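You operate a simulated robot arm through the tools that you are given. There is no shell and no other tool. Be economical: measure what you need, move in short steps, check, and stop when the job is done.

You run a simulated robot arm. Do the job below in one go: nothing can be reset, and whatever is moved stays where it is left.

## Task
Put the little carton marked "29 pcs" from the top of the grey table on the check mat and the little carton labelled "26 pcs" on the back of the camera table. Fetch the purple ring from the top of the grey table and set it in the inside of the yellow crate with flaps. Stack the yellow roll of tape from the top of the dark bench on top of the black roll of tape. Open the lower desk drawer, take the orange ring and leave it on the floor of the lower desk drawer, then shut the drawer. Take the small carton and leave it on the top of the wooden bench. Open the upper drawer, fetch the marked beige housing and set it in the inside of the upper drawer, then shut the drawer. Put the closed beige housing on the top of the wooden bench away in the inside of the large purple bin. Take the blue bar on the top of the wooden bench and put it away on the top of the dark bench. Press the desk off button three times. Take the carton from the back of the camera table and put it on the top of the green-topped table. Any order will do. Set down upright: small carton.

It is judged by the outcome, as a careful person would: the job done as asked, and still so three seconds after it is handed in. It fails if anything else is knocked over, pushed out of place, dropped, spilled or broken.

## Robot
A 7-joint arm with a vacuum gripper on a trunk, on a base that drives. Base frame: it is fixed to the floor where the robot stands at the start and does not move with it; the origin is under the middle of the robot, x ahead of it, y to its left, z up; the surface under the hand at the start is at about z = 0.82. Units: m, rad, N and s.
Its first joint turns from -2.897 to 2.897 rad. Places, roughly: back of the camera table (54x20 cm) [2.64, 2.42, 0.9]; blue bar (8x3x3 cm) [-3.9, -0.7, 0.9]; carton [2.5, 2.5, 1]; check mat (26x18 cm) [2.86, 2.74, 0.9]; closed beige housing [-3, -0.75, 1]; desk off button [-4.1, -2.7, 1.1]; floor of the lower desk drawer [-3.7, -2.7, 0.7]; inside of the large purple bin (15x20 cm) [-4.64, 1, 1.1]; inside of the upper drawer [-3.1, -0.9, 0.7]; inside of the yellow crate with flaps [-4, 0.9, 0.9]; little carton [0.5, 0.25, 0.75]; lower desk drawer [-3.5, -2.7, 0.7]; marked beige housing [-2, -0.75, 1]; orange ring (6x6x3 cm) [-1.4, -0.7, 0.9]; purple ring (6x6x3 cm) [0.5, 0, 0.8]; roll of tape [-1.5, -0.75, 1]; small carton (16x8x9 cm) [-2.3, -0.7, 0.9]; top of the dark bench [-1.7, -0.6, 0.9]; top of the green-topped table [3.5, 4.4, 0.9]; top of the wooden bench [-3.4, -1, 0.9]; upper drawer [-3.1, -0.8, 0.7]. Payload 1.06 kg.
Tool frame: the origin (TCP) lies in the middle of the cups' lips, and z points out of the cups. The gripper has 1 cup of 0.024 m across, covering 0.024 by 0.024 m (tool x, y); the bellows give 0.008 m. With the vacuum on, a cup seals on a smooth face that it is pressed against (1 to 4 N); it does not hold porous or soft things. The pull reaches 23 N.
Orientation is that of the tool frame in the base frame, as [roll, pitch, yaw] about the fixed x, y, z axes, in that order (R = Rz(yaw) Ry(pitch) Rx(roll)). With the cups facing straight down, the tool's x points along the base's -x, its y along +y and its z along -z.

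## Interface
- The arm moves only by the tool apply_moves. Its argument "commands" is a list of rows, each a list of 7 numbers: the vacuum: 1 switches it on, 0 off, then the shift along the tool's x, y, z in units of 25 mm (1.0 is 25 mm), then the turn, a rotation vector about the tool's x, y, z in units of 4 degrees (1.0 is 4 degrees). In form: [[valve, tx, ty, tz, rx, ry, rz], ...]. A call has 1 to 8 rows; each row shifts and turns the commanded pose from where the row before left it, along the tool's axes as they then stand. A call with a number of a shift or a turn outside -1 to 1 is refused whole. Rows are played at 5 a second. More than 0.05 m and 0.15 rad between two rows, or a gripper value outside its range, and nothing of the call is played. A pose out of reach is approached as far as the arm can. The call stops where the force on the tool passes 40 N (or 10 N more than at its start, if that is more) or the arm is blocked; 0.2 s more then pass. The pull builds up within a second once a cup has sealed. Time passes only in rows, and 0.2 s behind the last, so rows that do not move give it time. It gives the time, the measured TCP pose, the force on the tool (base axes) and the pull of the vacuum at its end, in the units of the frame above (readings bear some noise), with the torque about the TCP (base axes, N m) and any sound that the robot's microphone picked up.
- Cameras (640 x 400 px; columns grow to the right, rows downward): "scene" is now at [0.1806, 0.1876, 1.4795]; the picture's right is [-0.28, -0.96, 0.00], its down [-0.64, 0.18, -0.75] and it looks along [0.72, -0.21, -0.66] (base axes); focal length 257 px, centre (320, 200). "wrist" rides on the gripper at [0.078, 0.019, -0.096] in the tool frame; the picture's right is [-0.24, 0.97, 0.00], its down [-0.71, -0.17, -0.69] and it looks along [-0.67, -0.16, 0.73] (tool axes); focal length 243 px, centre (320, 200). There is no depth. A picture from a camera that has moved, and an enlarged one, comes with that camera's place and axes in the base frame and with its lens.
- snapshot(camera): a new picture of that camera. The clock stands still meanwhile.
- base_move(legs): drives the robot by 1 to 6 legs, each [ahead, left, turn to the left] in m, m and rad, along the robot's own axes; the way and the turn of a leg run together, so that a leg with both is an arc; at most 1.5 m and 3.142 rad a leg. The arm and the cameras ride along, it lands a little off, and it stops where it bumps. It gives what a move gives.
- head_to(pan, tilt): turns the head with the scene camera to pan (to the left, within 2.094 rad either way) and tilt (down, from -0.506 to 1.204), counted from straight ahead of the robot. It gives what a move gives.
- zoom(camera, box): a new picture of the part [left, top, right, bottom] of that camera's present view, enlarged. The clock stands still meanwhile.
- close_job(): hands the job in; it is judged then, once.

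Work in short steps. Places have to be worked out from the pictures, the camera data and where the tool is seen: move nearer, look again, correct. Check each grasp and each placing, and mend what went wrong. You have 577 turns and 360 pictures in all, those below and enlarged ones among them. Switch the vacuum off and draw the arm clear of the work before you hand the job in, unless the task says otherwise; then end with one line.

The tools are called after ">>>" as name(argument=value, ...) on one line, values as JSON. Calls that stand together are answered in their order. apply_moves: Moves the arm, as the interface text tells. Its arguments: {"type":"object","properties":{"commands":{"type":"array"}},"required":["commands"]} The other tools are called the same way: base_move (legs) drives the base; head_to (pan, tilt) turns the head that bears the scene camera; snapshot (camera) takes a picture; zoom (camera, box) takes an enlarged picture of a part of a camera's view; close_job () hands the job in.

At the start:

```text
t: 0.0
tool_pos: [0.6993, -0.1098, 1.1389]
orientation: [3.141, 0.0, 3.141]
force: [-0.7, -0.2, 0.1]
ft_torque: [0.01, -0.01, 0.0]
pull: 0.1
robot x, y, heading: [0.0033, 0.0, -0.001]
head pan, tilt: [-0.279, 0.728]
```

scene: 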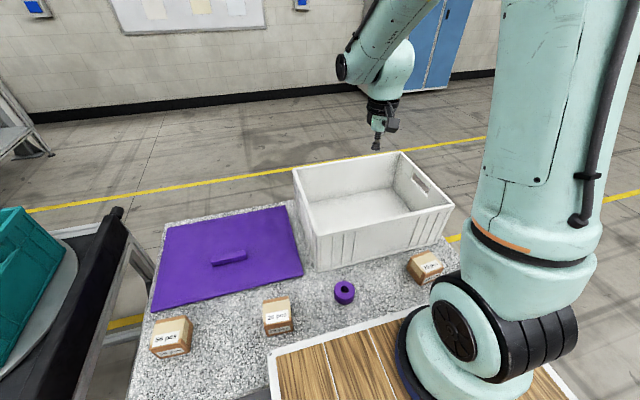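
wrist: 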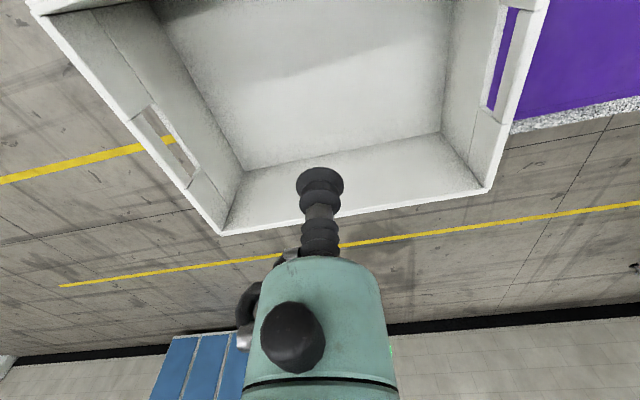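

The scene shows three little cartons and the purple ring on the grey table. I'll read the labels first.

>>> zoom(camera="scene", box=[130, 240, 330, 365])

>>> zoom(camera="scene", box=[320, 220, 480, 320])

```text
3.20 times, centred on (230, 302) of scene
camera zoom: at [0.1806, 0.1876, 1.4795], right [-0.28, -0.96, 0.0], down [-0.64, 0.18, -0.75], along [0.72, -0.21, -0.66], focal length 824 px, centre (608, -128)
```

zoom: 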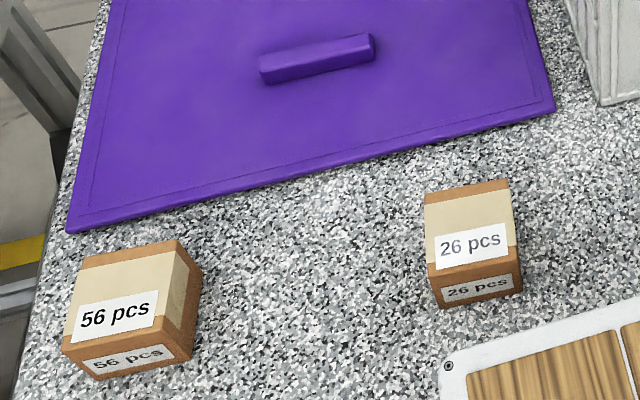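

```text
4.00 times, centred on (400, 270) of scene
camera zoom: at [0.1806, 0.1876, 1.4795], right [-0.28, -0.96, 0.0], down [-0.64, 0.18, -0.75], along [0.72, -0.21, -0.66], focal length 1029 px, centre (0, -80)
```

zoom: 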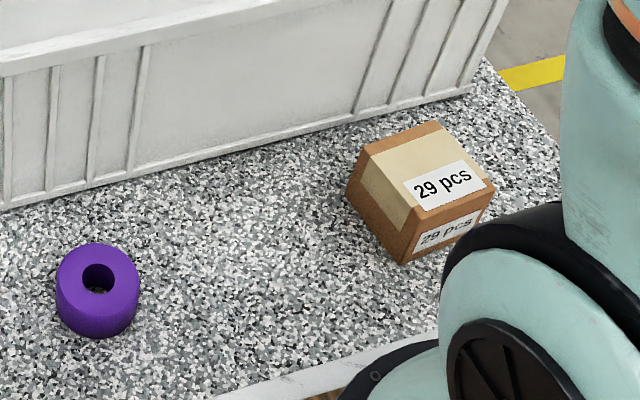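

Labels read: 29 at about (0.49,-0.21), 26 at (0.49,0.21), ring about (0.50,0.03). I start with carton 29: move above it at the same height.

>>> apply_moves(commands=[[0, 1, -0.49, 0, 0, 0, 0], [0, 1, -0.49, 0, 0, 0, 0], [0, 1, -0.49, 0, 0, 0, 0], [0, 1, -0.49, 0, 0, 0, 0], [0, 1, -0.49, 0, 0, 0, 0], [0, 1, -0.49, 0, 0, 0, 0], [0, 1, -0.49, 0, 0, 0, 0], [0, 1, -0.49, 0, 0, 0, 0]])

>>> snapshot(camera="wrist")

>>> snapshot(camera="scene")

```text
t: 1.8
tool_pos: [0.4983, -0.2072, 1.1388]
orientation: [3.141, 0.0, 3.14]
force: [0.1, -0.5, 0.5]
ft_torque: [-0.02, 0.0, -0.04]
pull: 0.0
robot x, y, heading: [-0.0018, -0.0008, 0.002]
head pan, tilt: [-0.279, 0.728]
```

```text
355 pictures are left
camera wrist: at [0.4232, -0.1891, 1.2345], right [0.23, 0.97, 0.0], down [0.71, -0.17, 0.68], along [0.67, -0.16, -0.73], focal length 243 px, centre (320, 200)
```

wrist: 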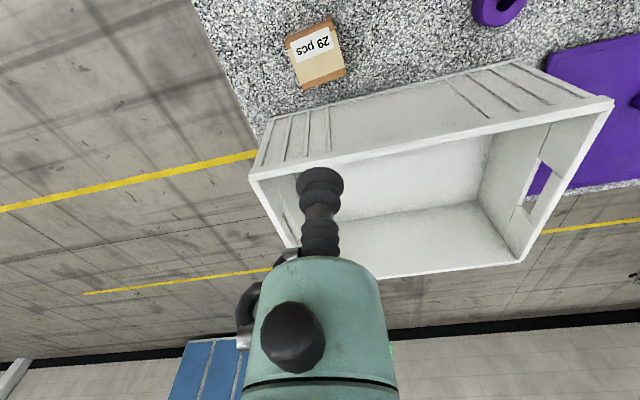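

```text
354 pictures are left
camera scene: at [0.1809, 0.1876, 1.4794], right [-0.28, -0.96, 0.0], down [-0.64, 0.18, -0.75], along [0.72, -0.21, -0.67], focal length 257 px, centre (320, 200)
```

scene: 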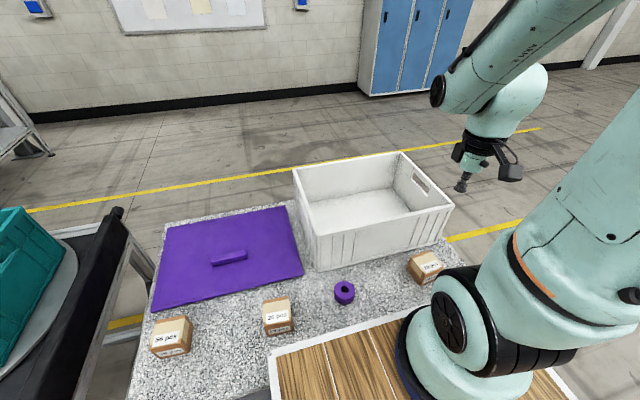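

Carton 29 top triangulates to about (0.503,-0.209,0.87). Descend to ~0.94, then look.

>>> apply_moves(commands=[[0, -0.1, 0, 1, 0, 0, 0], [0, -0.1, 0, 1, 0, 0, 0], [0, 0, 0, 1, 0, 0, 0], [0, 0, 0, 1, 0, 0, 0], [0, 0, 0, 1, 0, 0, 0], [0, 0, 0, 1, 0, 0, 0], [0, 0, 0, 1, 0, 0, 0], [0, 0, 0, 1, 0, 0, 0]])

>>> snapshot(camera="wrist")

```text
t: 3.6
tool_pos: [0.5052, -0.2068, 0.9406]
orientation: [3.142, -0.001, 3.141]
force: [-0.4, 0.0, 0.2]
ft_torque: [-0.03, 0.03, 0.02]
pull: 0.1
robot x, y, heading: [0.0015, 0.0003, -0.001]
head pan, tilt: [-0.279, 0.728]
```

```text
353 pictures are left
camera wrist: at [0.4287, -0.1895, 1.0358], right [0.24, 0.97, 0.0], down [0.71, -0.17, 0.69], along [0.67, -0.16, -0.73], focal length 243 px, centre (320, 200)
```

wrist: 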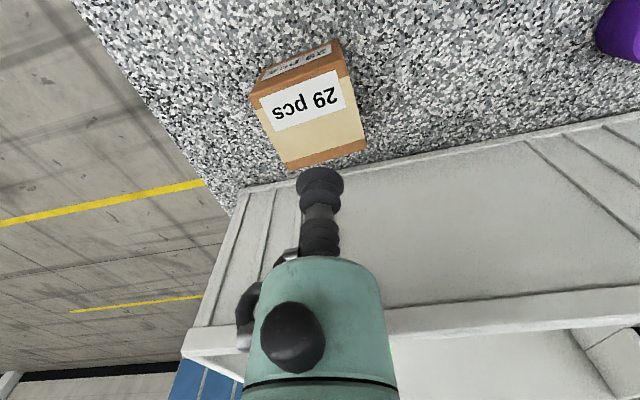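

Carton centre ≈(0.503,-0.213). Go down with the vacuum on, small steps near the top.

>>> apply_moves(commands=[[1, 0, -0.2, 1, 0, 0, 0], [1, 0, 0, 0.8, 0, 0, 0], [1, 0, 0, 0.2, 0, 0, 0], [1, 0, 0, 0.2, 0, 0, 0]])

```text
t: 4.6
tool_pos: [0.5048, -0.2137, 0.8847]
orientation: [-3.141, 0.0, -3.142]
force: [-1.0, 0.1, -0.2]
ft_torque: [0.0, 0.01, 0.02]
pull: 0.2
robot x, y, heading: [-0.0003, -0.001, -0.006]
head pan, tilt: [-0.279, 0.728]
```

Not in contact yet; continue by small steps.

>>> apply_moves(commands=[[1, 0, 0, 0.2, 0, 0, 0], [1, 0, 0, 0.2, 0, 0, 0], [1, 0, 0, 0.15, 0, 0, 0]])

```text
t: 5.4
tool_pos: [0.5039, -0.2132, 0.8729]
orientation: [3.141, 0.003, 3.141]
force: [9.4, -0.8, 18.1]
ft_torque: [0.02, 0.15, 0.02]
pull: 22.7
robot x, y, heading: [0.0039, 0.0029, -0.003]
head pan, tilt: [-0.279, 0.728]
```

Sealed (pull 22.7). Lift gently 0.2 m and look around with the head.

>>> apply_moves(commands=[[1, 0, 0, -0.3, 0, 0, 0], [1, 0, 0, -0.7, 0, 0, 0], [1, 0, 0, -1, 0, 0, 0], [1, 0, 0, -1, 0, 0, 0], [1, 0, 0, -1, 0, 0, 0], [1, 0, 0, -1, 0, 0, 0], [1, 0, 0, -1, 0, 0, 0], [1, 0, 0, -1, 0, 0, 0]])

>>> head_to(pan=0.75, tilt=0.4)

>>> snapshot(camera="scene")

>>> snapshot(camera="wrist")

```text
t: 7.2
tool_pos: [0.5031, -0.2118, 1.0473]
orientation: [3.141, 0.0, -3.141]
force: [0.0, -0.1, -1.1]
ft_torque: [-0.01, -0.02, -0.02]
pull: 23.2
robot x, y, heading: [0.0013, 0.0008, 0.001]
head pan, tilt: [-0.279, 0.728]
```

```text
t: 8.5
tool_pos: [0.5032, -0.2107, 1.0466]
orientation: [-3.142, 0.0, 3.141]
force: [0.6, -0.3, -2.0]
ft_torque: [0.03, -0.01, -0.02]
pull: 22.8
robot x, y, heading: [-0.0023, 0.0006, -0.001]
head pan, tilt: [0.75, 0.4]
```

```text
352 pictures are left
camera scene: at [0.1678, 0.2738, 1.5086], right [0.68, -0.73, 0.0], down [-0.28, -0.27, -0.92], along [0.67, 0.63, -0.39], focal length 257 px, centre (320, 200)
```

scene: 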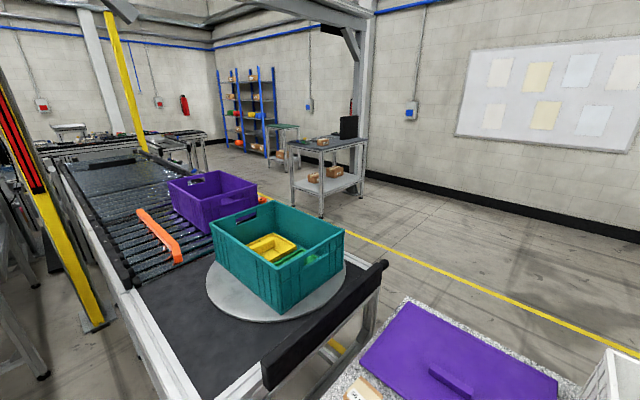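

```text
351 pictures are left
camera wrist: at [0.4274, -0.1933, 1.1417], right [0.24, 0.97, 0.0], down [0.71, -0.17, 0.69], along [0.67, -0.16, -0.73], focal length 243 px, centre (320, 200)
```

wrist: 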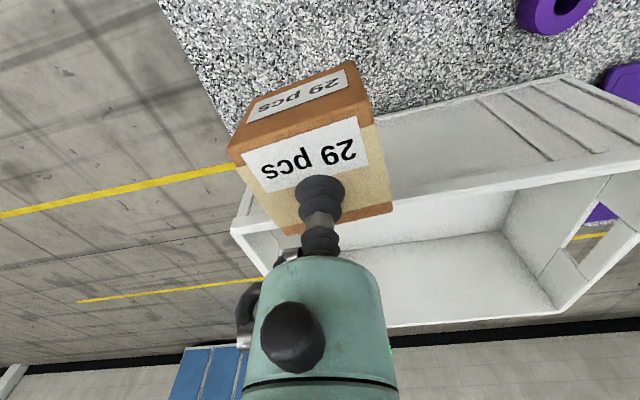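

Carton held. The camera table is beyond a conveyor on the left. Zoom on it and look to the right side for a way around.

>>> zoom(camera="scene", box=[220, 60, 420, 220])

>>> head_to(pan=-0.9, tilt=0.5)

>>> snapshot(camera="scene")

>>> head_to(pan=-2.0, tilt=0.5)

>>> snapshot(camera="scene")

>>> head_to(pan=2.0, tilt=0.5)

>>> snapshot(camera="scene")

```text
2.50 times, centred on (320, 140) of scene
camera zoom: at [0.1678, 0.2738, 1.5086], right [0.68, -0.73, 0.0], down [-0.28, -0.27, -0.92], along [0.67, 0.63, -0.39], focal length 643 px, centre (320, 350)
```

zoom: 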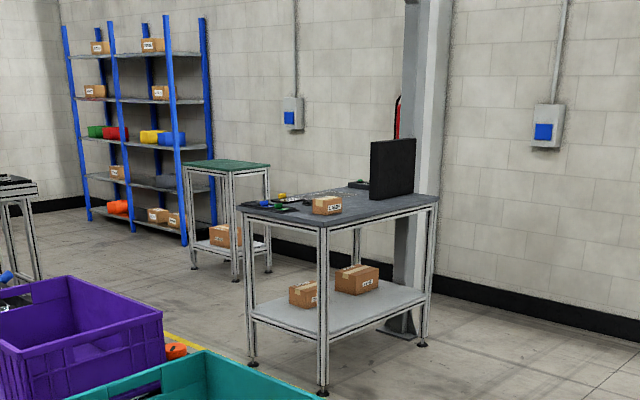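

```text
t: 10.2
tool_pos: [0.5039, -0.2118, 1.0466]
orientation: [-3.141, 0.001, -3.141]
force: [-0.2, -0.6, -1.0]
ft_torque: [0.01, -0.04, 0.01]
pull: 22.9
robot x, y, heading: [0.0041, -0.0024, -0.003]
head pan, tilt: [-0.901, 0.499]
```

```text
349 pictures are left
camera scene: at [0.1566, 0.1394, 1.4995], right [-0.78, -0.62, 0.0], down [-0.3, 0.38, -0.88], along [0.55, -0.69, -0.48], focal length 257 px, centre (320, 200)
```

scene: 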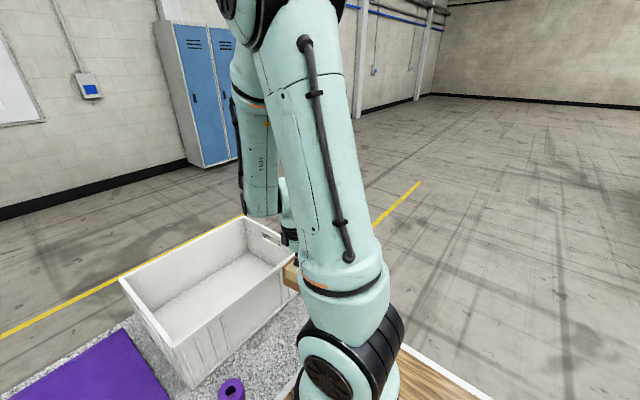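

```text
t: 11.5
tool_pos: [0.5049, -0.2118, 1.0475]
orientation: [-3.141, 0.0, 3.141]
force: [0.2, 0.1, -0.5]
ft_torque: [0.03, -0.03, -0.01]
pull: 22.6
robot x, y, heading: [-0.0008, 0.0009, 0.002]
head pan, tilt: [-2.0, 0.499]
```

```text
348 pictures are left
camera scene: at [0.0622, 0.1279, 1.4995], right [-0.91, 0.42, 0.0], down [0.2, 0.44, -0.88], along [-0.36, -0.8, -0.48], focal length 257 px, centre (320, 200)
```

scene: 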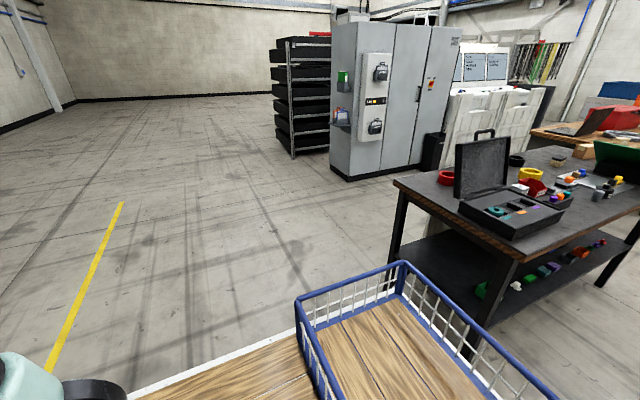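

```text
t: 14.8
tool_pos: [0.5039, -0.2104, 1.0477]
orientation: [-3.141, 0.001, -3.141]
force: [-0.1, -0.1, -1.7]
ft_torque: [-0.01, 0.02, -0.03]
pull: 22.9
robot x, y, heading: [-0.0024, -0.0005, 0.004]
head pan, tilt: [2.0, 0.499]
```

```text
347 pictures are left
camera scene: at [0.0622, 0.2934, 1.4995], right [0.91, 0.42, 0.0], down [0.2, -0.44, -0.88], along [-0.37, 0.8, -0.48], focal length 257 px, centre (320, 200)
```

scene: 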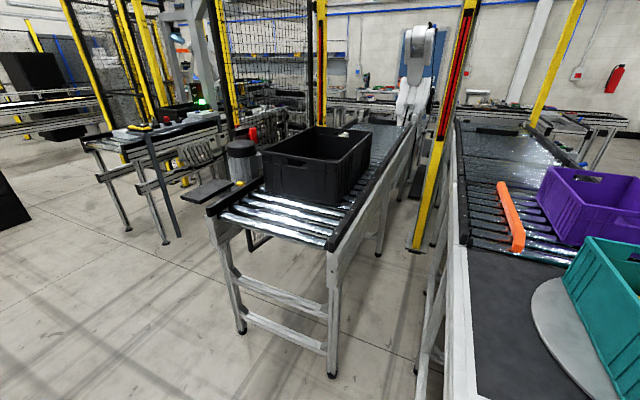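

The robot has a deck and basket behind. I'll go right around the grey table: raise the carton, then drive right and ahead.

>>> apply_moves(commands=[[1, 0, 0, -1, 0, 0, 0], [1, 0, 0, -1, 0, 0, 0], [1, 0, 0, -1, 0, 0, 0], [1, 0, 0, -1, 0, 0, 0], [1, 0, 0, -1, 0, 0, 0]])

>>> head_to(pan=0.9, tilt=1.15)

>>> snapshot(camera="scene")

>>> head_to(pan=-2.09, tilt=1.15)

>>> snapshot(camera="scene")

>>> head_to(pan=2.09, tilt=1.15)

>>> snapshot(camera="scene")

```text
t: 16.0
tool_pos: [0.5051, -0.2129, 1.1709]
orientation: [-3.141, -0.002, -3.141]
force: [0.7, 0.0, -1.6]
ft_torque: [-0.02, 0.01, 0.01]
pull: 23.0
robot x, y, heading: [0.0006, -0.0025, -0.005]
head pan, tilt: [2.0, 0.499]
```

```text
t: 17.3
tool_pos: [0.5039, -0.2124, 1.1698]
orientation: [3.142, 0.001, -3.141]
force: [-0.4, 0.3, -2.7]
ft_torque: [0.02, -0.01, -0.01]
pull: 22.3
robot x, y, heading: [-0.0054, 0.0005, 0.004]
head pan, tilt: [0.901, 1.15]
```

```text
346 pictures are left
camera scene: at [0.137, 0.2574, 1.4487], right [0.78, -0.62, 0.0], down [-0.57, -0.72, -0.41], along [0.25, 0.32, -0.91], focal length 257 px, centre (320, 200)
```

scene: 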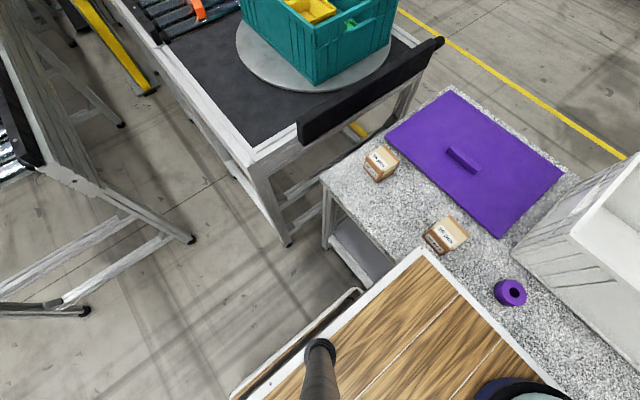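

```text
t: 19.9
tool_pos: [0.5052, -0.2121, 1.1712]
orientation: [-3.141, -0.001, 3.141]
force: [0.0, 0.0, -1.5]
ft_torque: [-0.02, -0.01, -0.01]
pull: 22.7
robot x, y, heading: [-0.0003, -0.0001, -0.004]
head pan, tilt: [-2.089, 1.15]
```

```text
345 pictures are left
camera scene: at [0.0705, 0.1589, 1.4487], right [-0.87, 0.5, 0.0], down [0.45, 0.79, -0.41], along [-0.2, -0.35, -0.91], focal length 257 px, centre (320, 200)
```

scene: 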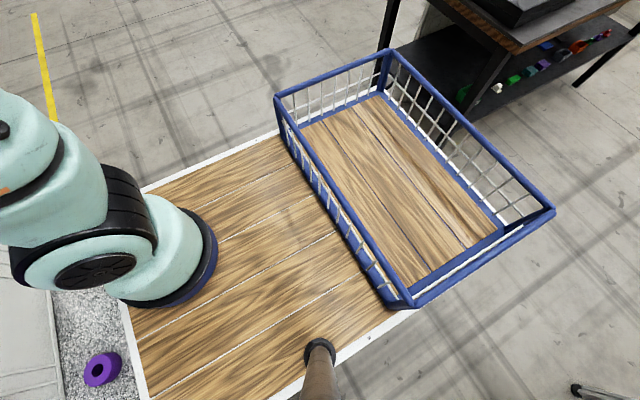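

```text
t: 23.3
tool_pos: [0.5038, -0.2122, 1.1695]
orientation: [3.142, -0.001, -3.141]
force: [-0.2, 0.0, -2.0]
ft_torque: [-0.03, 0.0, -0.02]
pull: 22.9
robot x, y, heading: [-0.0009, 0.001, 0.002]
head pan, tilt: [2.089, 1.15]
```

```text
344 pictures are left
camera scene: at [0.0705, 0.2624, 1.4487], right [0.87, 0.5, 0.0], down [0.45, -0.79, -0.41], along [-0.2, 0.35, -0.91], focal length 257 px, centre (320, 200)
```

scene: 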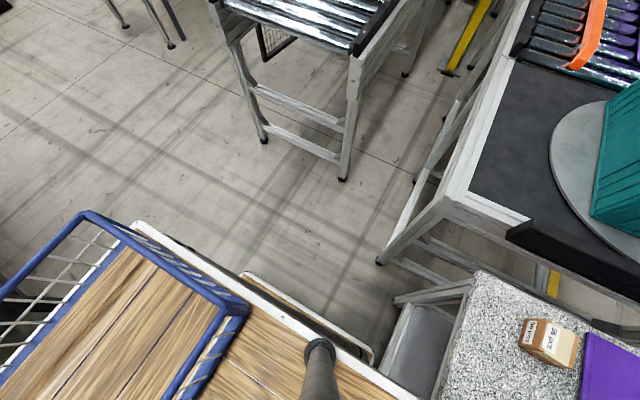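

Footprint appears about x −0.36..0.37, y −0.25..0.23, with the arm at the front. Drive: back a little, right past the table, ahead, then left towards the camera table.

>>> base_move(legs=[[-0.12, 0, 0], [0, -0.85, 0], [1.5, 0, 0], [0.27, 0, 0], [0, 1.4, 0], [0, 1.0, 0]])

>>> head_to(pan=0.6, tilt=0.6)

>>> snapshot(camera="scene")

```text
t: 48.6
tool_pos: [2.1586, 1.3712, 1.1717]
orientation: [3.141, 0.001, 3.12]
force: [0.6, 0.7, -1.3]
ft_torque: [0.02, -0.01, 0.01]
pull: 22.3
robot x, y, heading: [1.6574, 1.5942, -0.017]
head pan, tilt: [2.089, 1.15]
```

```text
t: 50.2
tool_pos: [2.1598, 1.3722, 1.1724]
orientation: [-3.141, -0.001, 3.121]
force: [-0.3, -0.7, -1.1]
ft_torque: [-0.01, 0.02, 0.01]
pull: 22.8
robot x, y, heading: [1.6603, 1.5909, -0.021]
head pan, tilt: [0.6, 0.6]
```

```text
343 pictures are left
camera scene: at [1.837, 1.8515, 1.4904], right [0.55, -0.84, 0.0], down [-0.47, -0.31, -0.82], along [0.69, 0.45, -0.57], focal length 257 px, centre (320, 200)
```

scene: 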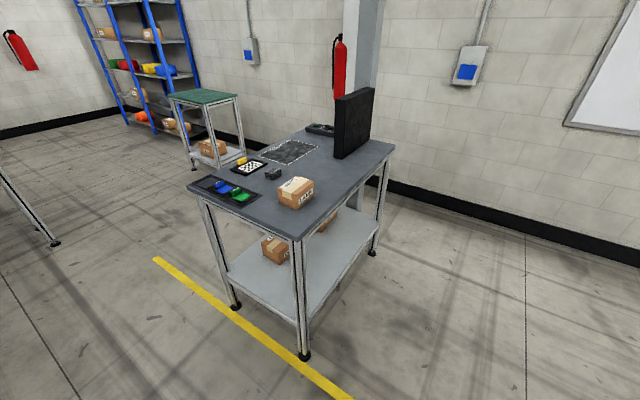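

Table −x edge at x≈2.32, y 2.25–2.85. Move left 1.0 and a bit ahead, fix the heading, and look closer.

>>> base_move(legs=[[0, 1.02, 0.018], [0.14, 0, 0]])

>>> head_to(pan=0.0, tilt=0.75)

>>> snapshot(camera="scene")

```text
t: 56.4
tool_pos: [2.3229, 2.384, 1.1705]
orientation: [3.141, 0.0, 3.133]
force: [-0.4, -0.6, -2.6]
ft_torque: [-0.01, -0.04, 0.03]
pull: 22.9
robot x, y, heading: [1.8195, 2.5986, -0.009]
head pan, tilt: [0.6, 0.6]
```

```text
t: 57.4
tool_pos: [2.3219, 2.3831, 1.1704]
orientation: [3.141, 0.001, 3.132]
force: [-0.2, 0.1, -1.8]
ft_torque: [-0.02, -0.01, 0.01]
pull: 22.9
robot x, y, heading: [1.8198, 2.6014, -0.005]
head pan, tilt: [0.0, 0.75]
```

```text
342 pictures are left
camera scene: at [2.0038, 2.8092, 1.4776], right [-0.01, -1.0, 0.0], down [-0.68, 0.01, -0.73], along [0.73, -0.01, -0.68], focal length 257 px, centre (320, 200)
```

scene: 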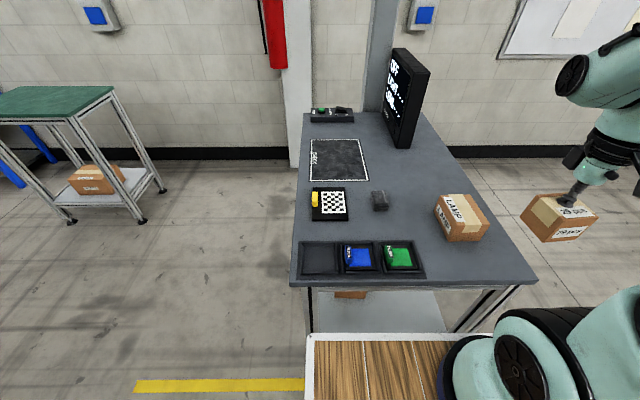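

Mat centre ≈(2.85,2.73,0.9). Carry the carton over there diagonally at the present height.

>>> apply_moves(commands=[[1, -1, 0.66, 0, 0, 0, 0], [1, -1, 0.66, 0, 0, 0, 0], [1, -1, 0.66, 0, 0, 0, 0], [1, -1, 0.66, 0, 0, 0, 0], [1, -1, 0.66, 0, 0, 0, 0], [1, -1, 0.66, 0, 0, 0, 0], [1, -1, 0.66, 0, 0, 0, 0], [1, -1, 0.66, 0, 0, 0, 0]])

>>> apply_moves(commands=[[1, -1, 0.66, 0, 0, 0, 0], [1, -1, 0.66, 0, 0, 0, 0], [1, -1, 0.66, 0, 0, 0, 0], [1, -1, 0.66, 0, 0, 0, 0], [1, -1, 0.66, 0, 0, 0, 0], [1, -1, 0.66, 0, 0, 0, 0], [1, -1, 0.66, 0, 0, 0, 0], [1, -1, 0.66, 0, 0, 0, 0]])

>>> apply_moves(commands=[[1, -1, 0.66, 0, 0, 0, 0], [1, -1, 0.66, 0, 0, 0, 0], [1, -1, 0.66, 0, 0, 0, 0], [1, -1, 0.66, 0, 0, 0, 0], [1, -1, 0.66, 0, 0, 0, 0]])

>>> snapshot(camera="scene")

>>> snapshot(camera="wrist")

```text
t: 59.1
tool_pos: [2.522, 2.5134, 1.1713]
orientation: [3.141, 0.001, 3.131]
force: [0.3, 0.7, -2.0]
ft_torque: [0.0, -0.04, 0.02]
pull: 23.3
robot x, y, heading: [1.8203, 2.5988, -0.012]
head pan, tilt: [0.0, 0.75]
```

```text
t: 61.0
tool_pos: [2.7233, 2.6414, 1.1727]
orientation: [-3.141, 0.0, 3.132]
force: [-0.7, -0.6, -0.5]
ft_torque: [-0.01, -0.02, 0.02]
pull: 22.6
robot x, y, heading: [1.8172, 2.602, -0.01]
head pan, tilt: [0.0, 0.75]
```

```text
t: 62.1
tool_pos: [2.8203, 2.7164, 1.1664]
orientation: [-3.133, -0.008, -3.129]
force: [-0.4, -0.5, -1.3]
ft_torque: [0.02, -0.06, -0.01]
pull: 23.3
out of reach, approached as far as the arm can: row 4, 5
robot x, y, heading: [1.8146, 2.597, -0.008]
head pan, tilt: [0.0, 0.75]
```

```text
341 pictures are left
camera scene: at [2.0034, 2.8089, 1.4776], right [-0.01, -1.0, 0.0], down [-0.68, 0.01, -0.73], along [0.73, -0.01, -0.68], focal length 257 px, centre (320, 200)
```

scene: 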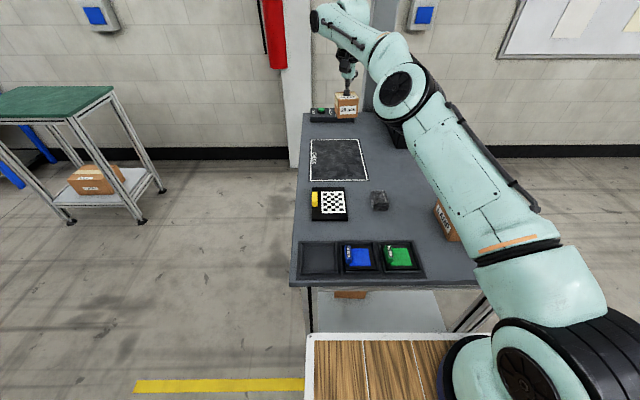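

```text
340 pictures are left
camera wrist: at [2.7443, 2.7343, 1.2629], right [0.22, 0.97, -0.01], down [0.72, -0.16, 0.68], along [0.66, -0.16, -0.73], focal length 243 px, centre (320, 200)
```

wrist: 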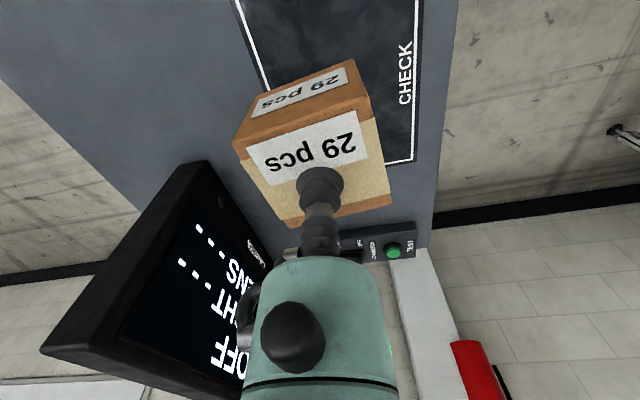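

Reach limit ahead. I'll drive the base 4 cm ahead (gap to table ≈12 cm) so the carton comes over the mat's middle.

>>> base_move(legs=[[0.05, 0.01, 0]])

>>> apply_moves(commands=[[1, 0.8, 0.1, 0.4, 0, 0, 0], [1, 0, 0, 1, 0, 0, 0], [1, 0, 0, 1, 0, 0, 0], [1, 0, 0, 1, 0, 0, 0], [1, 0, 0, 1, 0, 0, 0], [1, 0, 0, 1, 0, 0, 0]])

>>> snapshot(camera="wrist")

>>> zoom(camera="scene", box=[280, 60, 440, 200])

```text
t: 63.1
tool_pos: [2.872, 2.7278, 1.1679]
orientation: [-3.132, -0.008, -3.129]
force: [0.4, -0.9, -0.8]
ft_torque: [0.02, -0.03, 0.02]
pull: 23.1
robot x, y, heading: [1.869, 2.611, -0.012]
head pan, tilt: [0.0, 0.75]
```

```text
t: 64.5
tool_pos: [2.8497, 2.7298, 1.0335]
orientation: [-3.131, -0.009, -3.127]
force: [0.7, -0.7, -1.5]
ft_torque: [-0.04, -0.01, 0.02]
pull: 22.5
robot x, y, heading: [1.8698, 2.6083, -0.009]
head pan, tilt: [0.0, 0.75]
```

```text
339 pictures are left
camera wrist: at [2.7734, 2.7469, 1.1279], right [0.22, 0.97, -0.01], down [0.72, -0.16, 0.68], along [0.66, -0.16, -0.73], focal length 243 px, centre (320, 200)
```

wrist: 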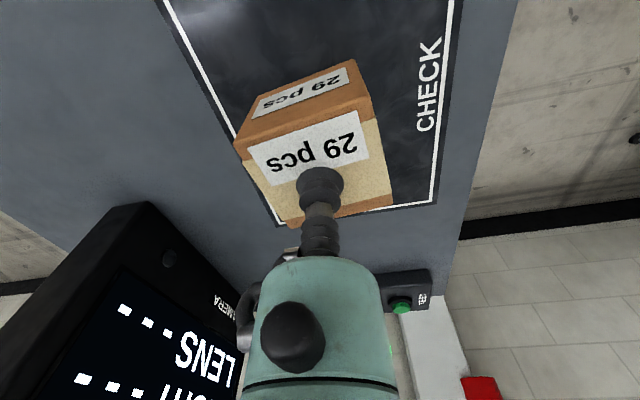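

```text
2.86 times, centred on (360, 130) of scene
camera zoom: at [2.0544, 2.8189, 1.4776], right [-0.01, -1.0, 0.0], down [-0.68, 0.01, -0.73], along [0.73, -0.01, -0.68], focal length 735 px, centre (206, 400)
```

zoom: 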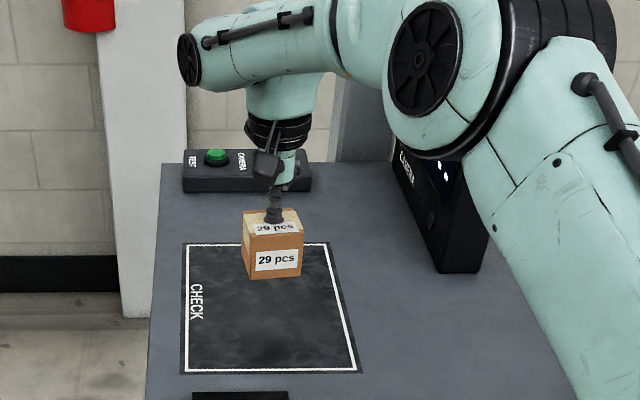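

Carton over the mat's middle. Lower towards the surface (contact expected at TCP z≈0.955–0.96).

>>> apply_moves(commands=[[1, 0.2, -0.1, 1, 0, 0, 0], [1, 0, 0, 1, 0, 0, 0], [1, 0, 0, 0.4, 0, 0, 0], [1, 0, 0, 0.2, 0, 0, 0], [1, 0, 0, 0.2, 0, 0, 0]])

>>> snapshot(camera="wrist")

```text
t: 65.7
tool_pos: [2.8443, 2.7257, 0.9619]
orientation: [-3.133, -0.01, -3.13]
force: [0.2, 0.5, -1.3]
ft_torque: [0.02, 0.0, 0.0]
pull: 22.8
robot x, y, heading: [1.8693, 2.611, -0.009]
head pan, tilt: [0.0, 0.75]
```

```text
337 pictures are left
camera wrist: at [2.7686, 2.7433, 1.057], right [0.22, 0.97, -0.01], down [0.72, -0.16, 0.68], along [0.66, -0.16, -0.73], focal length 243 px, centre (320, 200)
```

wrist: 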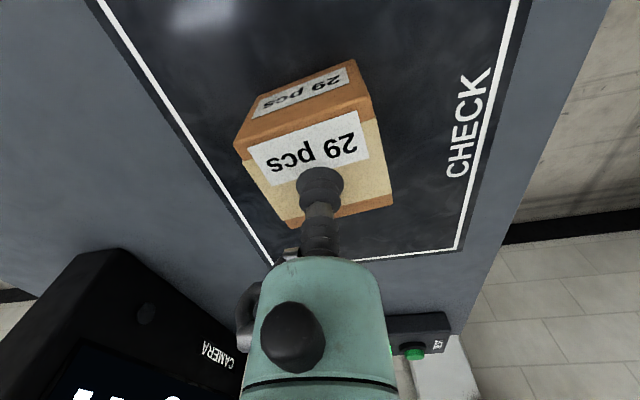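

Still hanging; continue in tiny steps.

>>> apply_moves(commands=[[1, 0, 0, 0.2, 0, 0, 0], [1, 0, 0, 0.15, 0, 0, 0], [1, 0, 0, 0.1, 0, 0, 0]])

```text
t: 66.5
tool_pos: [2.8442, 2.7246, 0.9536]
orientation: [-3.133, -0.006, -3.129]
force: [2.7, -0.4, 21.1]
ft_torque: [0.09, 0.02, -0.04]
pull: 22.6
robot x, y, heading: [1.8704, 2.6105, -0.009]
head pan, tilt: [0.0, 0.75]
```

Touching (21 N). Release and lift.

>>> apply_moves(commands=[[0, 0, 0, -0.1, 0, 0, 0], [0, 0, 0, 0, 0, 0, 0], [0, 0, 0, 0, 0, 0, 0], [0, 0, 0, -0.3, 0, 0, 0], [0, 0, 0, -1, 0, 0, 0], [0, 0, 0, -1, 0, 0, 0], [0, 0, 0, -1, 0, 0, 0], [0, 0, 0, -1, 0, 0, 0]])

>>> snapshot(camera="wrist")

```text
t: 68.3
tool_pos: [2.844, 2.7266, 1.0608]
orientation: [-3.132, -0.007, -3.128]
force: [-1.1, 0.0, -0.2]
ft_torque: [0.01, -0.02, -0.03]
pull: 0.1
robot x, y, heading: [1.8735, 2.6114, -0.009]
head pan, tilt: [0.0, 0.75]
```

```text
336 pictures are left
camera wrist: at [2.7691, 2.7437, 1.1568], right [0.22, 0.97, -0.01], down [0.72, -0.16, 0.68], along [0.66, -0.16, -0.73], focal length 243 px, centre (320, 200)
```

wrist: 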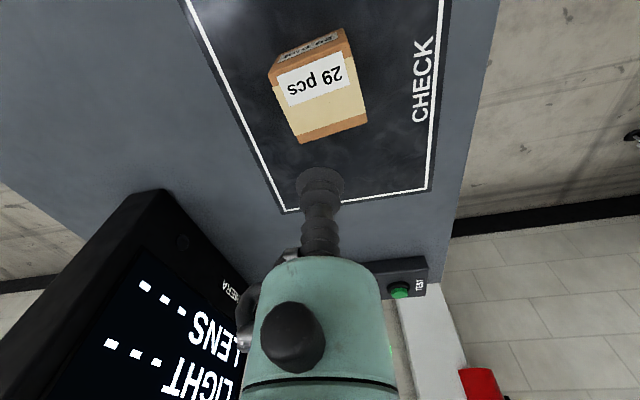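

Placed. Now the LAMP carton: raise and move back to above ≈(2.45,2.43).

>>> apply_moves(commands=[[0, 0, 0, -1, 0, 0, 0], [0, 0, 0, -1, 0, 0, 0], [0, 1, -0.7, -0.5, 0, 0, 0], [0, 1, -0.7, 0, 0, 0, 0], [0, 1, -0.7, 0, 0, 0, 0], [0, 1, -0.7, 0, 0, 0, 0], [0, 1, -0.7, 0, 0, 0, 0], [0, 1, -0.7, 0, 0, 0, 0]])

>>> apply_moves(commands=[[0, 1, -0.7, 0, 0, 0, 0], [0, 1, -0.7, 0, 0, 0, 0], [0, 1, -0.7, 0, 0, 0, 0], [0, 1, -0.7, 0, 0, 0, 0], [0, 1, -0.7, 0, 0, 0, 0], [0, 1, -0.7, 0, 0, 0, 0], [0, 1, -0.7, 0, 0, 0, 0]])

>>> snapshot(camera="wrist")

>>> snapshot(camera="scene")

```text
t: 70.1
tool_pos: [2.6963, 2.619, 1.1265]
orientation: [-3.132, -0.008, -3.128]
force: [0.6, -0.2, -1.0]
ft_torque: [-0.04, 0.02, 0.0]
pull: 0.0
robot x, y, heading: [1.8699, 2.6081, -0.009]
head pan, tilt: [0.0, 0.75]
```

```text
t: 71.7
tool_pos: [2.5259, 2.4937, 1.1285]
orientation: [-3.133, -0.009, -3.128]
force: [0.0, 1.0, 0.0]
ft_torque: [-0.01, 0.06, -0.01]
pull: 0.1
robot x, y, heading: [1.8718, 2.6091, -0.01]
head pan, tilt: [0.0, 0.75]
```

```text
335 pictures are left
camera wrist: at [2.4492, 2.5118, 1.223], right [0.22, 0.98, -0.01], down [0.72, -0.15, 0.68], along [0.66, -0.16, -0.73], focal length 243 px, centre (320, 200)
```

wrist: 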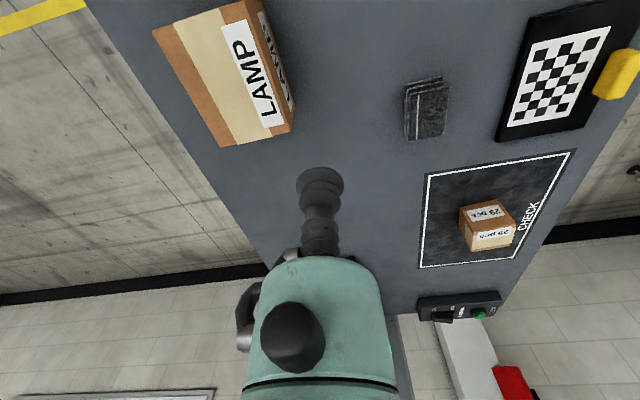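

```text
334 pictures are left
camera scene: at [2.0548, 2.8192, 1.4775], right [-0.01, -1.0, 0.0], down [-0.68, 0.01, -0.73], along [0.73, -0.01, -0.68], focal length 257 px, centre (320, 200)
```

scene: 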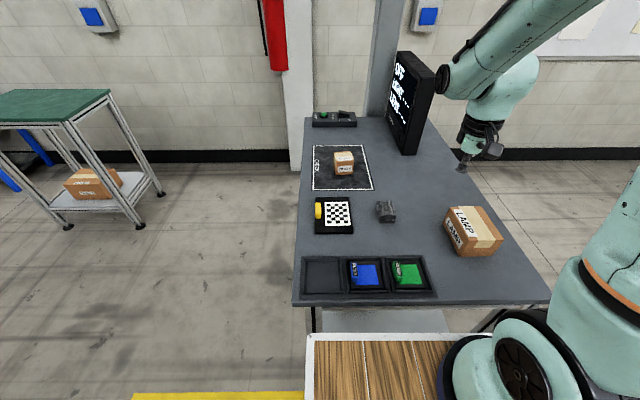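

LAMP carton top ≈(2.50,2.397,0.955). Move above and descend.

>>> apply_moves(commands=[[0, 0.26, -0.97, 0, 0, 0, 0], [0, 0.26, -0.97, 0, 0, 0, 0], [0, 0.26, -0.97, 0, 0, 0, 0], [0, 0.26, -0.97, 0, 0, 0, 0], [0, 0, 0, 1, 0, 0, 0], [0, 0, 0, 1, 0, 0, 0], [0, 0, 0, 1, 0, 0, 0], [0, 0, 0, 1, 0, 0, 0]])

>>> snapshot(camera="wrist")

```text
t: 73.5
tool_pos: [2.499, 2.3939, 1.0292]
orientation: [-3.132, -0.009, -3.131]
force: [-0.2, 0.2, 0.5]
ft_torque: [0.0, 0.01, 0.01]
pull: 0.0
robot x, y, heading: [1.8682, 2.6094, -0.008]
head pan, tilt: [0.0, 0.75]
```

```text
333 pictures are left
camera wrist: at [2.4223, 2.4121, 1.1252], right [0.22, 0.97, -0.01], down [0.72, -0.16, 0.68], along [0.66, -0.16, -0.73], focal length 243 px, centre (320, 200)
```

wrist: 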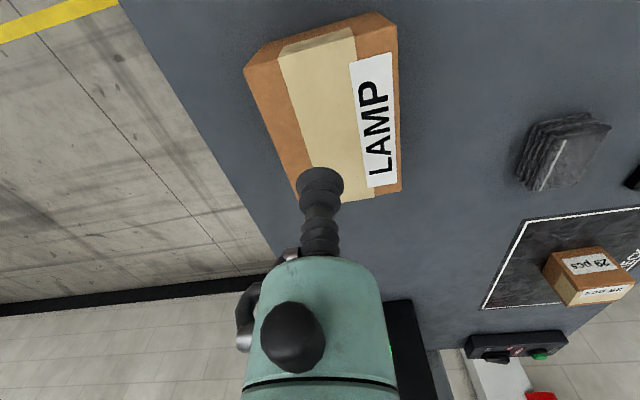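

Alignment good. Descend with vacuum.

>>> apply_moves(commands=[[1, 0, 0.3, 1, 0, 0, 0], [1, 0, 0, 0.6, 0, 0, 0], [1, 0, 0, 0.3, 0, 0, 0], [1, 0, 0, 0.25, 0, 0, 0], [1, 0, 0, 0.2, 0, 0, 0]])

```text
t: 74.7
tool_pos: [2.4969, 2.4036, 0.9706]
orientation: [-3.131, -0.009, -3.126]
force: [-0.2, -0.4, 0.3]
ft_torque: [0.06, -0.03, 0.04]
pull: 22.0
robot x, y, heading: [1.8685, 2.6127, -0.012]
head pan, tilt: [0.0, 0.75]
```

Sealed at z≈0.971 (carton height ≈0.07). Lift and check.

>>> apply_moves(commands=[[1, 0, 0, 0, 0, 0, 0], [1, 0, 0, -0.5, 0, 0, 0], [1, 0, 0, -1, 0, 0, 0], [1, 0, 0, -1, 0, 0, 0], [1, 0, 0, -1, 0, 0, 0], [1, 0, 0, -1, 0, 0, 0], [1, 0, 0, -1, 0, 0, 0], [1, 0, 0, -1, 0, 0, 0]])

>>> head_to(pan=0.8, tilt=0.5)

>>> snapshot(camera="scene")

>>> snapshot(camera="wrist")

```text
t: 76.5
tool_pos: [2.5004, 2.4047, 1.1321]
orientation: [-3.132, -0.01, -3.13]
force: [0.6, -0.6, -3.2]
ft_torque: [0.03, 0.03, 0.0]
pull: 22.9
robot x, y, heading: [1.8705, 2.6129, -0.009]
head pan, tilt: [0.0, 0.75]
```

```text
t: 77.6
tool_pos: [2.4986, 2.4041, 1.1319]
orientation: [-3.132, -0.008, -3.128]
force: [-0.6, 0.8, -2.0]
ft_torque: [-0.02, 0.0, 0.0]
pull: 23.3
robot x, y, heading: [1.8684, 2.612, -0.008]
head pan, tilt: [0.799, 0.499]
```

```text
332 pictures are left
camera scene: at [2.0358, 2.8843, 1.4995], right [0.71, -0.7, 0.0], down [-0.34, -0.34, -0.88], along [0.62, 0.62, -0.48], focal length 257 px, centre (320, 200)
```

scene: 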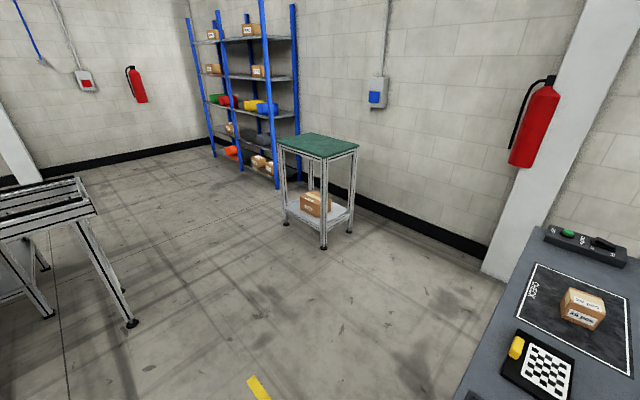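

```text
331 pictures are left
camera wrist: at [2.4235, 2.4226, 1.2277], right [0.22, 0.97, -0.01], down [0.72, -0.16, 0.68], along [0.66, -0.16, -0.73], focal length 243 px, centre (320, 200)
```

wrist: 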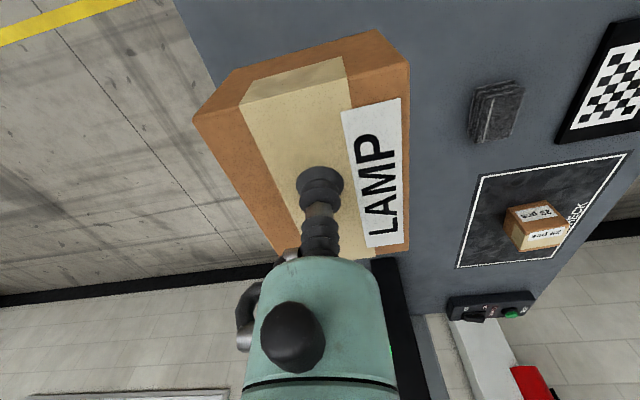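

Green table ≈ x 3.27–3.70, y 4.08–4.68. There is another table leg near (1.95,4.4), so I go back, left, ahead, then left.

>>> base_move(legs=[[-0.1, 0, 0.009], [0, 0.95, 0], [1.0, 0, 0], [0, 0.9, 0]])

>>> head_to(pan=0.0, tilt=0.75)

>>> snapshot(camera="scene")

```text
t: 83.3
tool_pos: [2.4153, 3.3341, 1.1315]
orientation: [-3.134, -0.01, -3.042]
force: [0.2, -0.5, -2.4]
ft_torque: [0.02, 0.06, 0.02]
pull: 22.5
robot x, y, heading: [1.7707, 3.482, 0.085]
head pan, tilt: [0.799, 0.499]
stopped in leg 2: the robot was blocked; the commanded pose is now the measured one
```

```text
t: 84.5
tool_pos: [2.4144, 3.3335, 1.1313]
orientation: [-3.134, -0.007, -3.037]
force: [-0.1, -0.2, -1.7]
ft_torque: [-0.07, 0.02, -0.05]
pull: 23.3
robot x, y, heading: [1.7716, 3.4811, 0.079]
head pan, tilt: [0.0, 0.75]
```

```text
330 pictures are left
camera scene: at [1.9356, 3.707, 1.4776], right [0.08, -1.0, 0.0], down [-0.68, -0.06, -0.73], along [0.73, 0.06, -0.68], focal length 257 px, centre (320, 200)
```

scene: 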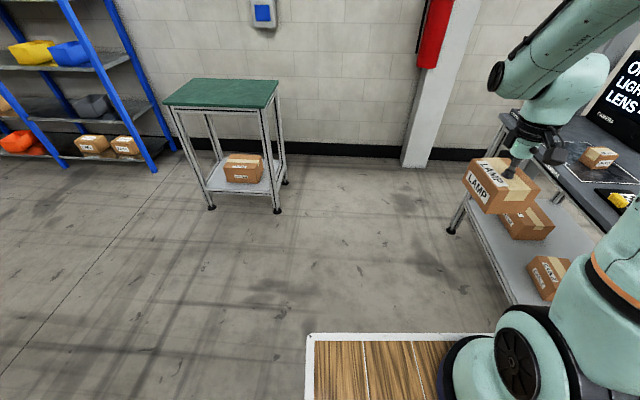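

The base bumped something. Look left and back.

>>> head_to(pan=1.9, tilt=0.9)

>>> snapshot(camera="scene")

```text
t: 86.3
tool_pos: [2.415, 3.3343, 1.132]
orientation: [-3.132, -0.008, -3.039]
force: [-0.2, -0.3, -1.8]
ft_torque: [0.02, 0.04, 0.01]
pull: 23.1
robot x, y, heading: [1.7715, 3.4816, 0.081]
head pan, tilt: [1.901, 0.901]
```

```text
329 pictures are left
camera scene: at [1.8229, 3.7695, 1.4656], right [0.92, 0.4, 0.0], down [0.31, -0.72, -0.62], along [-0.25, 0.57, -0.78], focal length 257 px, centre (320, 200)
```

scene: 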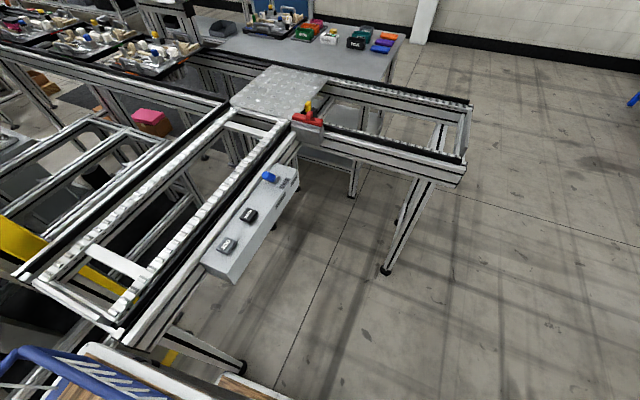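

The rear-left touched a line's end. Ease right/ahead, straighten, go ahead past it, then left.

>>> base_move(legs=[[0.1, -0.12, 0], [0.1, 0, -0.081], [0.85, 0, 0], [0, 1.0, 0]])

>>> head_to(pan=0.0, tilt=0.75)

>>> snapshot(camera="scene")

```text
t: 97.5
tool_pos: [3.4926, 4.1518, 1.1332]
orientation: [-3.135, -0.009, 3.136]
force: [-0.8, -0.2, -1.8]
ft_torque: [0.01, 0.03, 0.02]
pull: 23.1
robot x, y, heading: [2.8652, 4.3714, -0.026]
head pan, tilt: [1.901, 0.901]
```

```text
t: 99.3
tool_pos: [3.4934, 4.1509, 1.1325]
orientation: [-3.135, -0.01, 3.137]
force: [0.4, 0.3, -2.1]
ft_torque: [0.01, 0.03, -0.04]
pull: 23.5
robot x, y, heading: [2.8658, 4.371, -0.022]
head pan, tilt: [0.0, 0.75]
```

```text
328 pictures are left
camera scene: at [3.0552, 4.5741, 1.4775], right [-0.03, -1.0, 0.0], down [-0.68, 0.02, -0.73], along [0.73, -0.02, -0.68], focal length 257 px, centre (320, 200)
```

scene: 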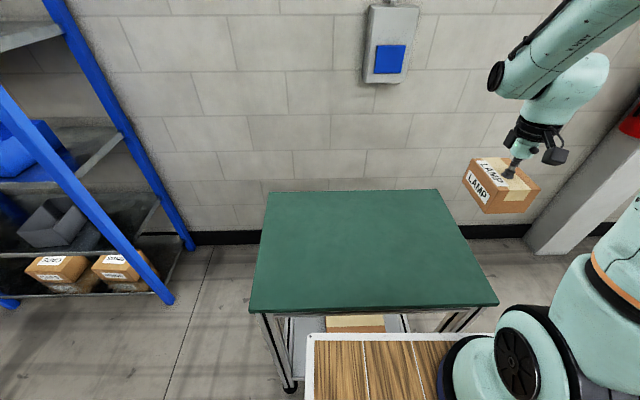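

Table centre ≈(3.49,4.41). Move 0.25 m left, then lower.

>>> apply_moves(commands=[[1, 0, 1, 0, 0, 0, 0], [1, 0, 1, 0, 0, 0, 0], [1, 0, 1, 0, 0, 0, 0], [1, 0, 1, 0, 0, 0, 0], [1, 0, 1, 0, 0, 0, 0], [1, 0, 1, 0, 0, 0, 0], [1, 0, 1, 0, 0, 0, 0], [1, 0, 1, 0, 0, 0, 0]])

>>> apply_moves(commands=[[1, 0, 1, 0, 0, 0, 0], [1, 0, 0, 1, 0, 0, 0], [1, 0, 0, 1, 0, 0, 0], [1, 0, 0, 1, 0, 0, 0], [1, 0, 0, 1, 0, 0, 0], [1, 0, 0, 1, 0, 0, 0]])

>>> snapshot(camera="scene")

```text
t: 101.1
tool_pos: [3.4941, 4.352, 1.1335]
orientation: [-3.134, -0.009, 3.137]
force: [-0.5, -0.1, -1.8]
ft_torque: [0.0, 0.04, 0.0]
pull: 22.7
robot x, y, heading: [2.8666, 4.3698, -0.029]
head pan, tilt: [0.0, 0.75]
```

```text
t: 102.5
tool_pos: [3.493, 4.3765, 1.0059]
orientation: [-3.134, -0.009, 3.136]
force: [0.2, 0.5, -2.0]
ft_torque: [-0.02, -0.01, -0.03]
pull: 23.3
robot x, y, heading: [2.8691, 4.3733, -0.025]
head pan, tilt: [0.0, 0.75]
```

```text
327 pictures are left
camera scene: at [3.0549, 4.574, 1.4776], right [-0.03, -1.0, 0.0], down [-0.68, 0.02, -0.73], along [0.73, -0.02, -0.68], focal length 257 px, centre (320, 200)
```

scene: 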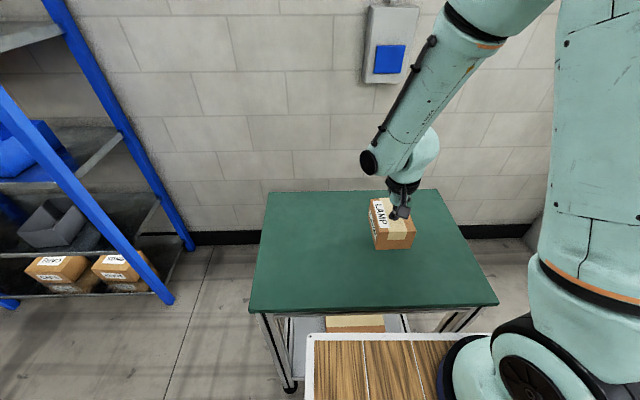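

Lower until contact.

>>> apply_moves(commands=[[1, 0, 0, 0.8, 0, 0, 0], [1, 0, 0, 0.2, 0, 0, 0], [1, 0, 0, 0.2, 0, 0, 0]])

```text
t: 103.3
tool_pos: [3.4931, 4.377, 0.9751]
orientation: [-3.133, -0.009, 3.137]
force: [0.6, 0.9, -1.8]
ft_torque: [0.04, 0.0, -0.01]
pull: 22.8
robot x, y, heading: [2.8656, 4.37, -0.031]
head pan, tilt: [0.0, 0.75]
```

>>> apply_moves(commands=[[1, 0, 0, 0.15, 0, 0, 0], [1, 0, 0, 0.15, 0, 0, 0]])

```text
t: 103.9
tool_pos: [3.4919, 4.376, 0.967]
orientation: [-3.131, -0.009, 3.136]
force: [0.2, -0.2, -1.9]
ft_torque: [0.0, -0.01, -0.04]
pull: 22.7
robot x, y, heading: [2.8685, 4.3714, -0.03]
head pan, tilt: [0.0, 0.75]
```

Still hanging at 0.967; continue in tiny steps.

>>> apply_moves(commands=[[1, 0, 0, 0.12, 0, 0, 0], [1, 0, 0, 0.12, 0, 0, 0]])

```text
t: 104.5
tool_pos: [3.4922, 4.376, 0.9602]
orientation: [-3.132, -0.01, 3.136]
force: [0.8, -0.7, -1.7]
ft_torque: [0.0, 0.06, 0.05]
pull: 23.2
robot x, y, heading: [2.8663, 4.3664, -0.024]
head pan, tilt: [0.0, 0.75]
```

>>> apply_moves(commands=[[1, 0, 0, 0.12, 0, 0, 0], [1, 0, 0, 0.12, 0, 0, 0], [1, 0, 0, 0.12, 0, 0, 0]])

>>> zoom(camera="scene", box=[330, 160, 470, 270])

```text
t: 105.3
tool_pos: [3.4919, 4.3755, 0.9533]
orientation: [-3.132, -0.009, 3.137]
force: [-0.3, 0.5, -2.9]
ft_torque: [0.0, 0.02, 0.01]
pull: 22.8
robot x, y, heading: [2.8621, 4.3637, -0.026]
head pan, tilt: [0.0, 0.75]
```

```text
3.64 times, centred on (400, 215) of scene
camera zoom: at [3.0551, 4.5741, 1.4775], right [-0.03, -1.0, 0.0], down [-0.68, 0.02, -0.73], along [0.73, -0.02, -0.68], focal length 936 px, centre (29, 146)
```

zoom: 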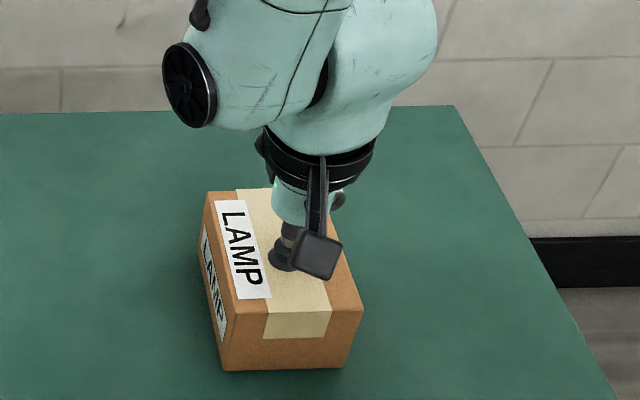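

Close to the surface but still hanging; continue.

>>> apply_moves(commands=[[1, 0, 0, 0.12, 0, 0, 0], [1, 0, 0, 0.12, 0, 0, 0], [1, 0, 0, 0.12, 0, 0, 0]])

```text
t: 106.1
tool_pos: [3.4924, 4.3742, 0.944]
orientation: [-3.133, -0.007, 3.136]
force: [-1.6, 0.8, 16.4]
ft_torque: [0.15, -0.09, -0.08]
pull: 22.9
robot x, y, heading: [2.8674, 4.3682, -0.024]
head pan, tilt: [0.0, 0.75]
```

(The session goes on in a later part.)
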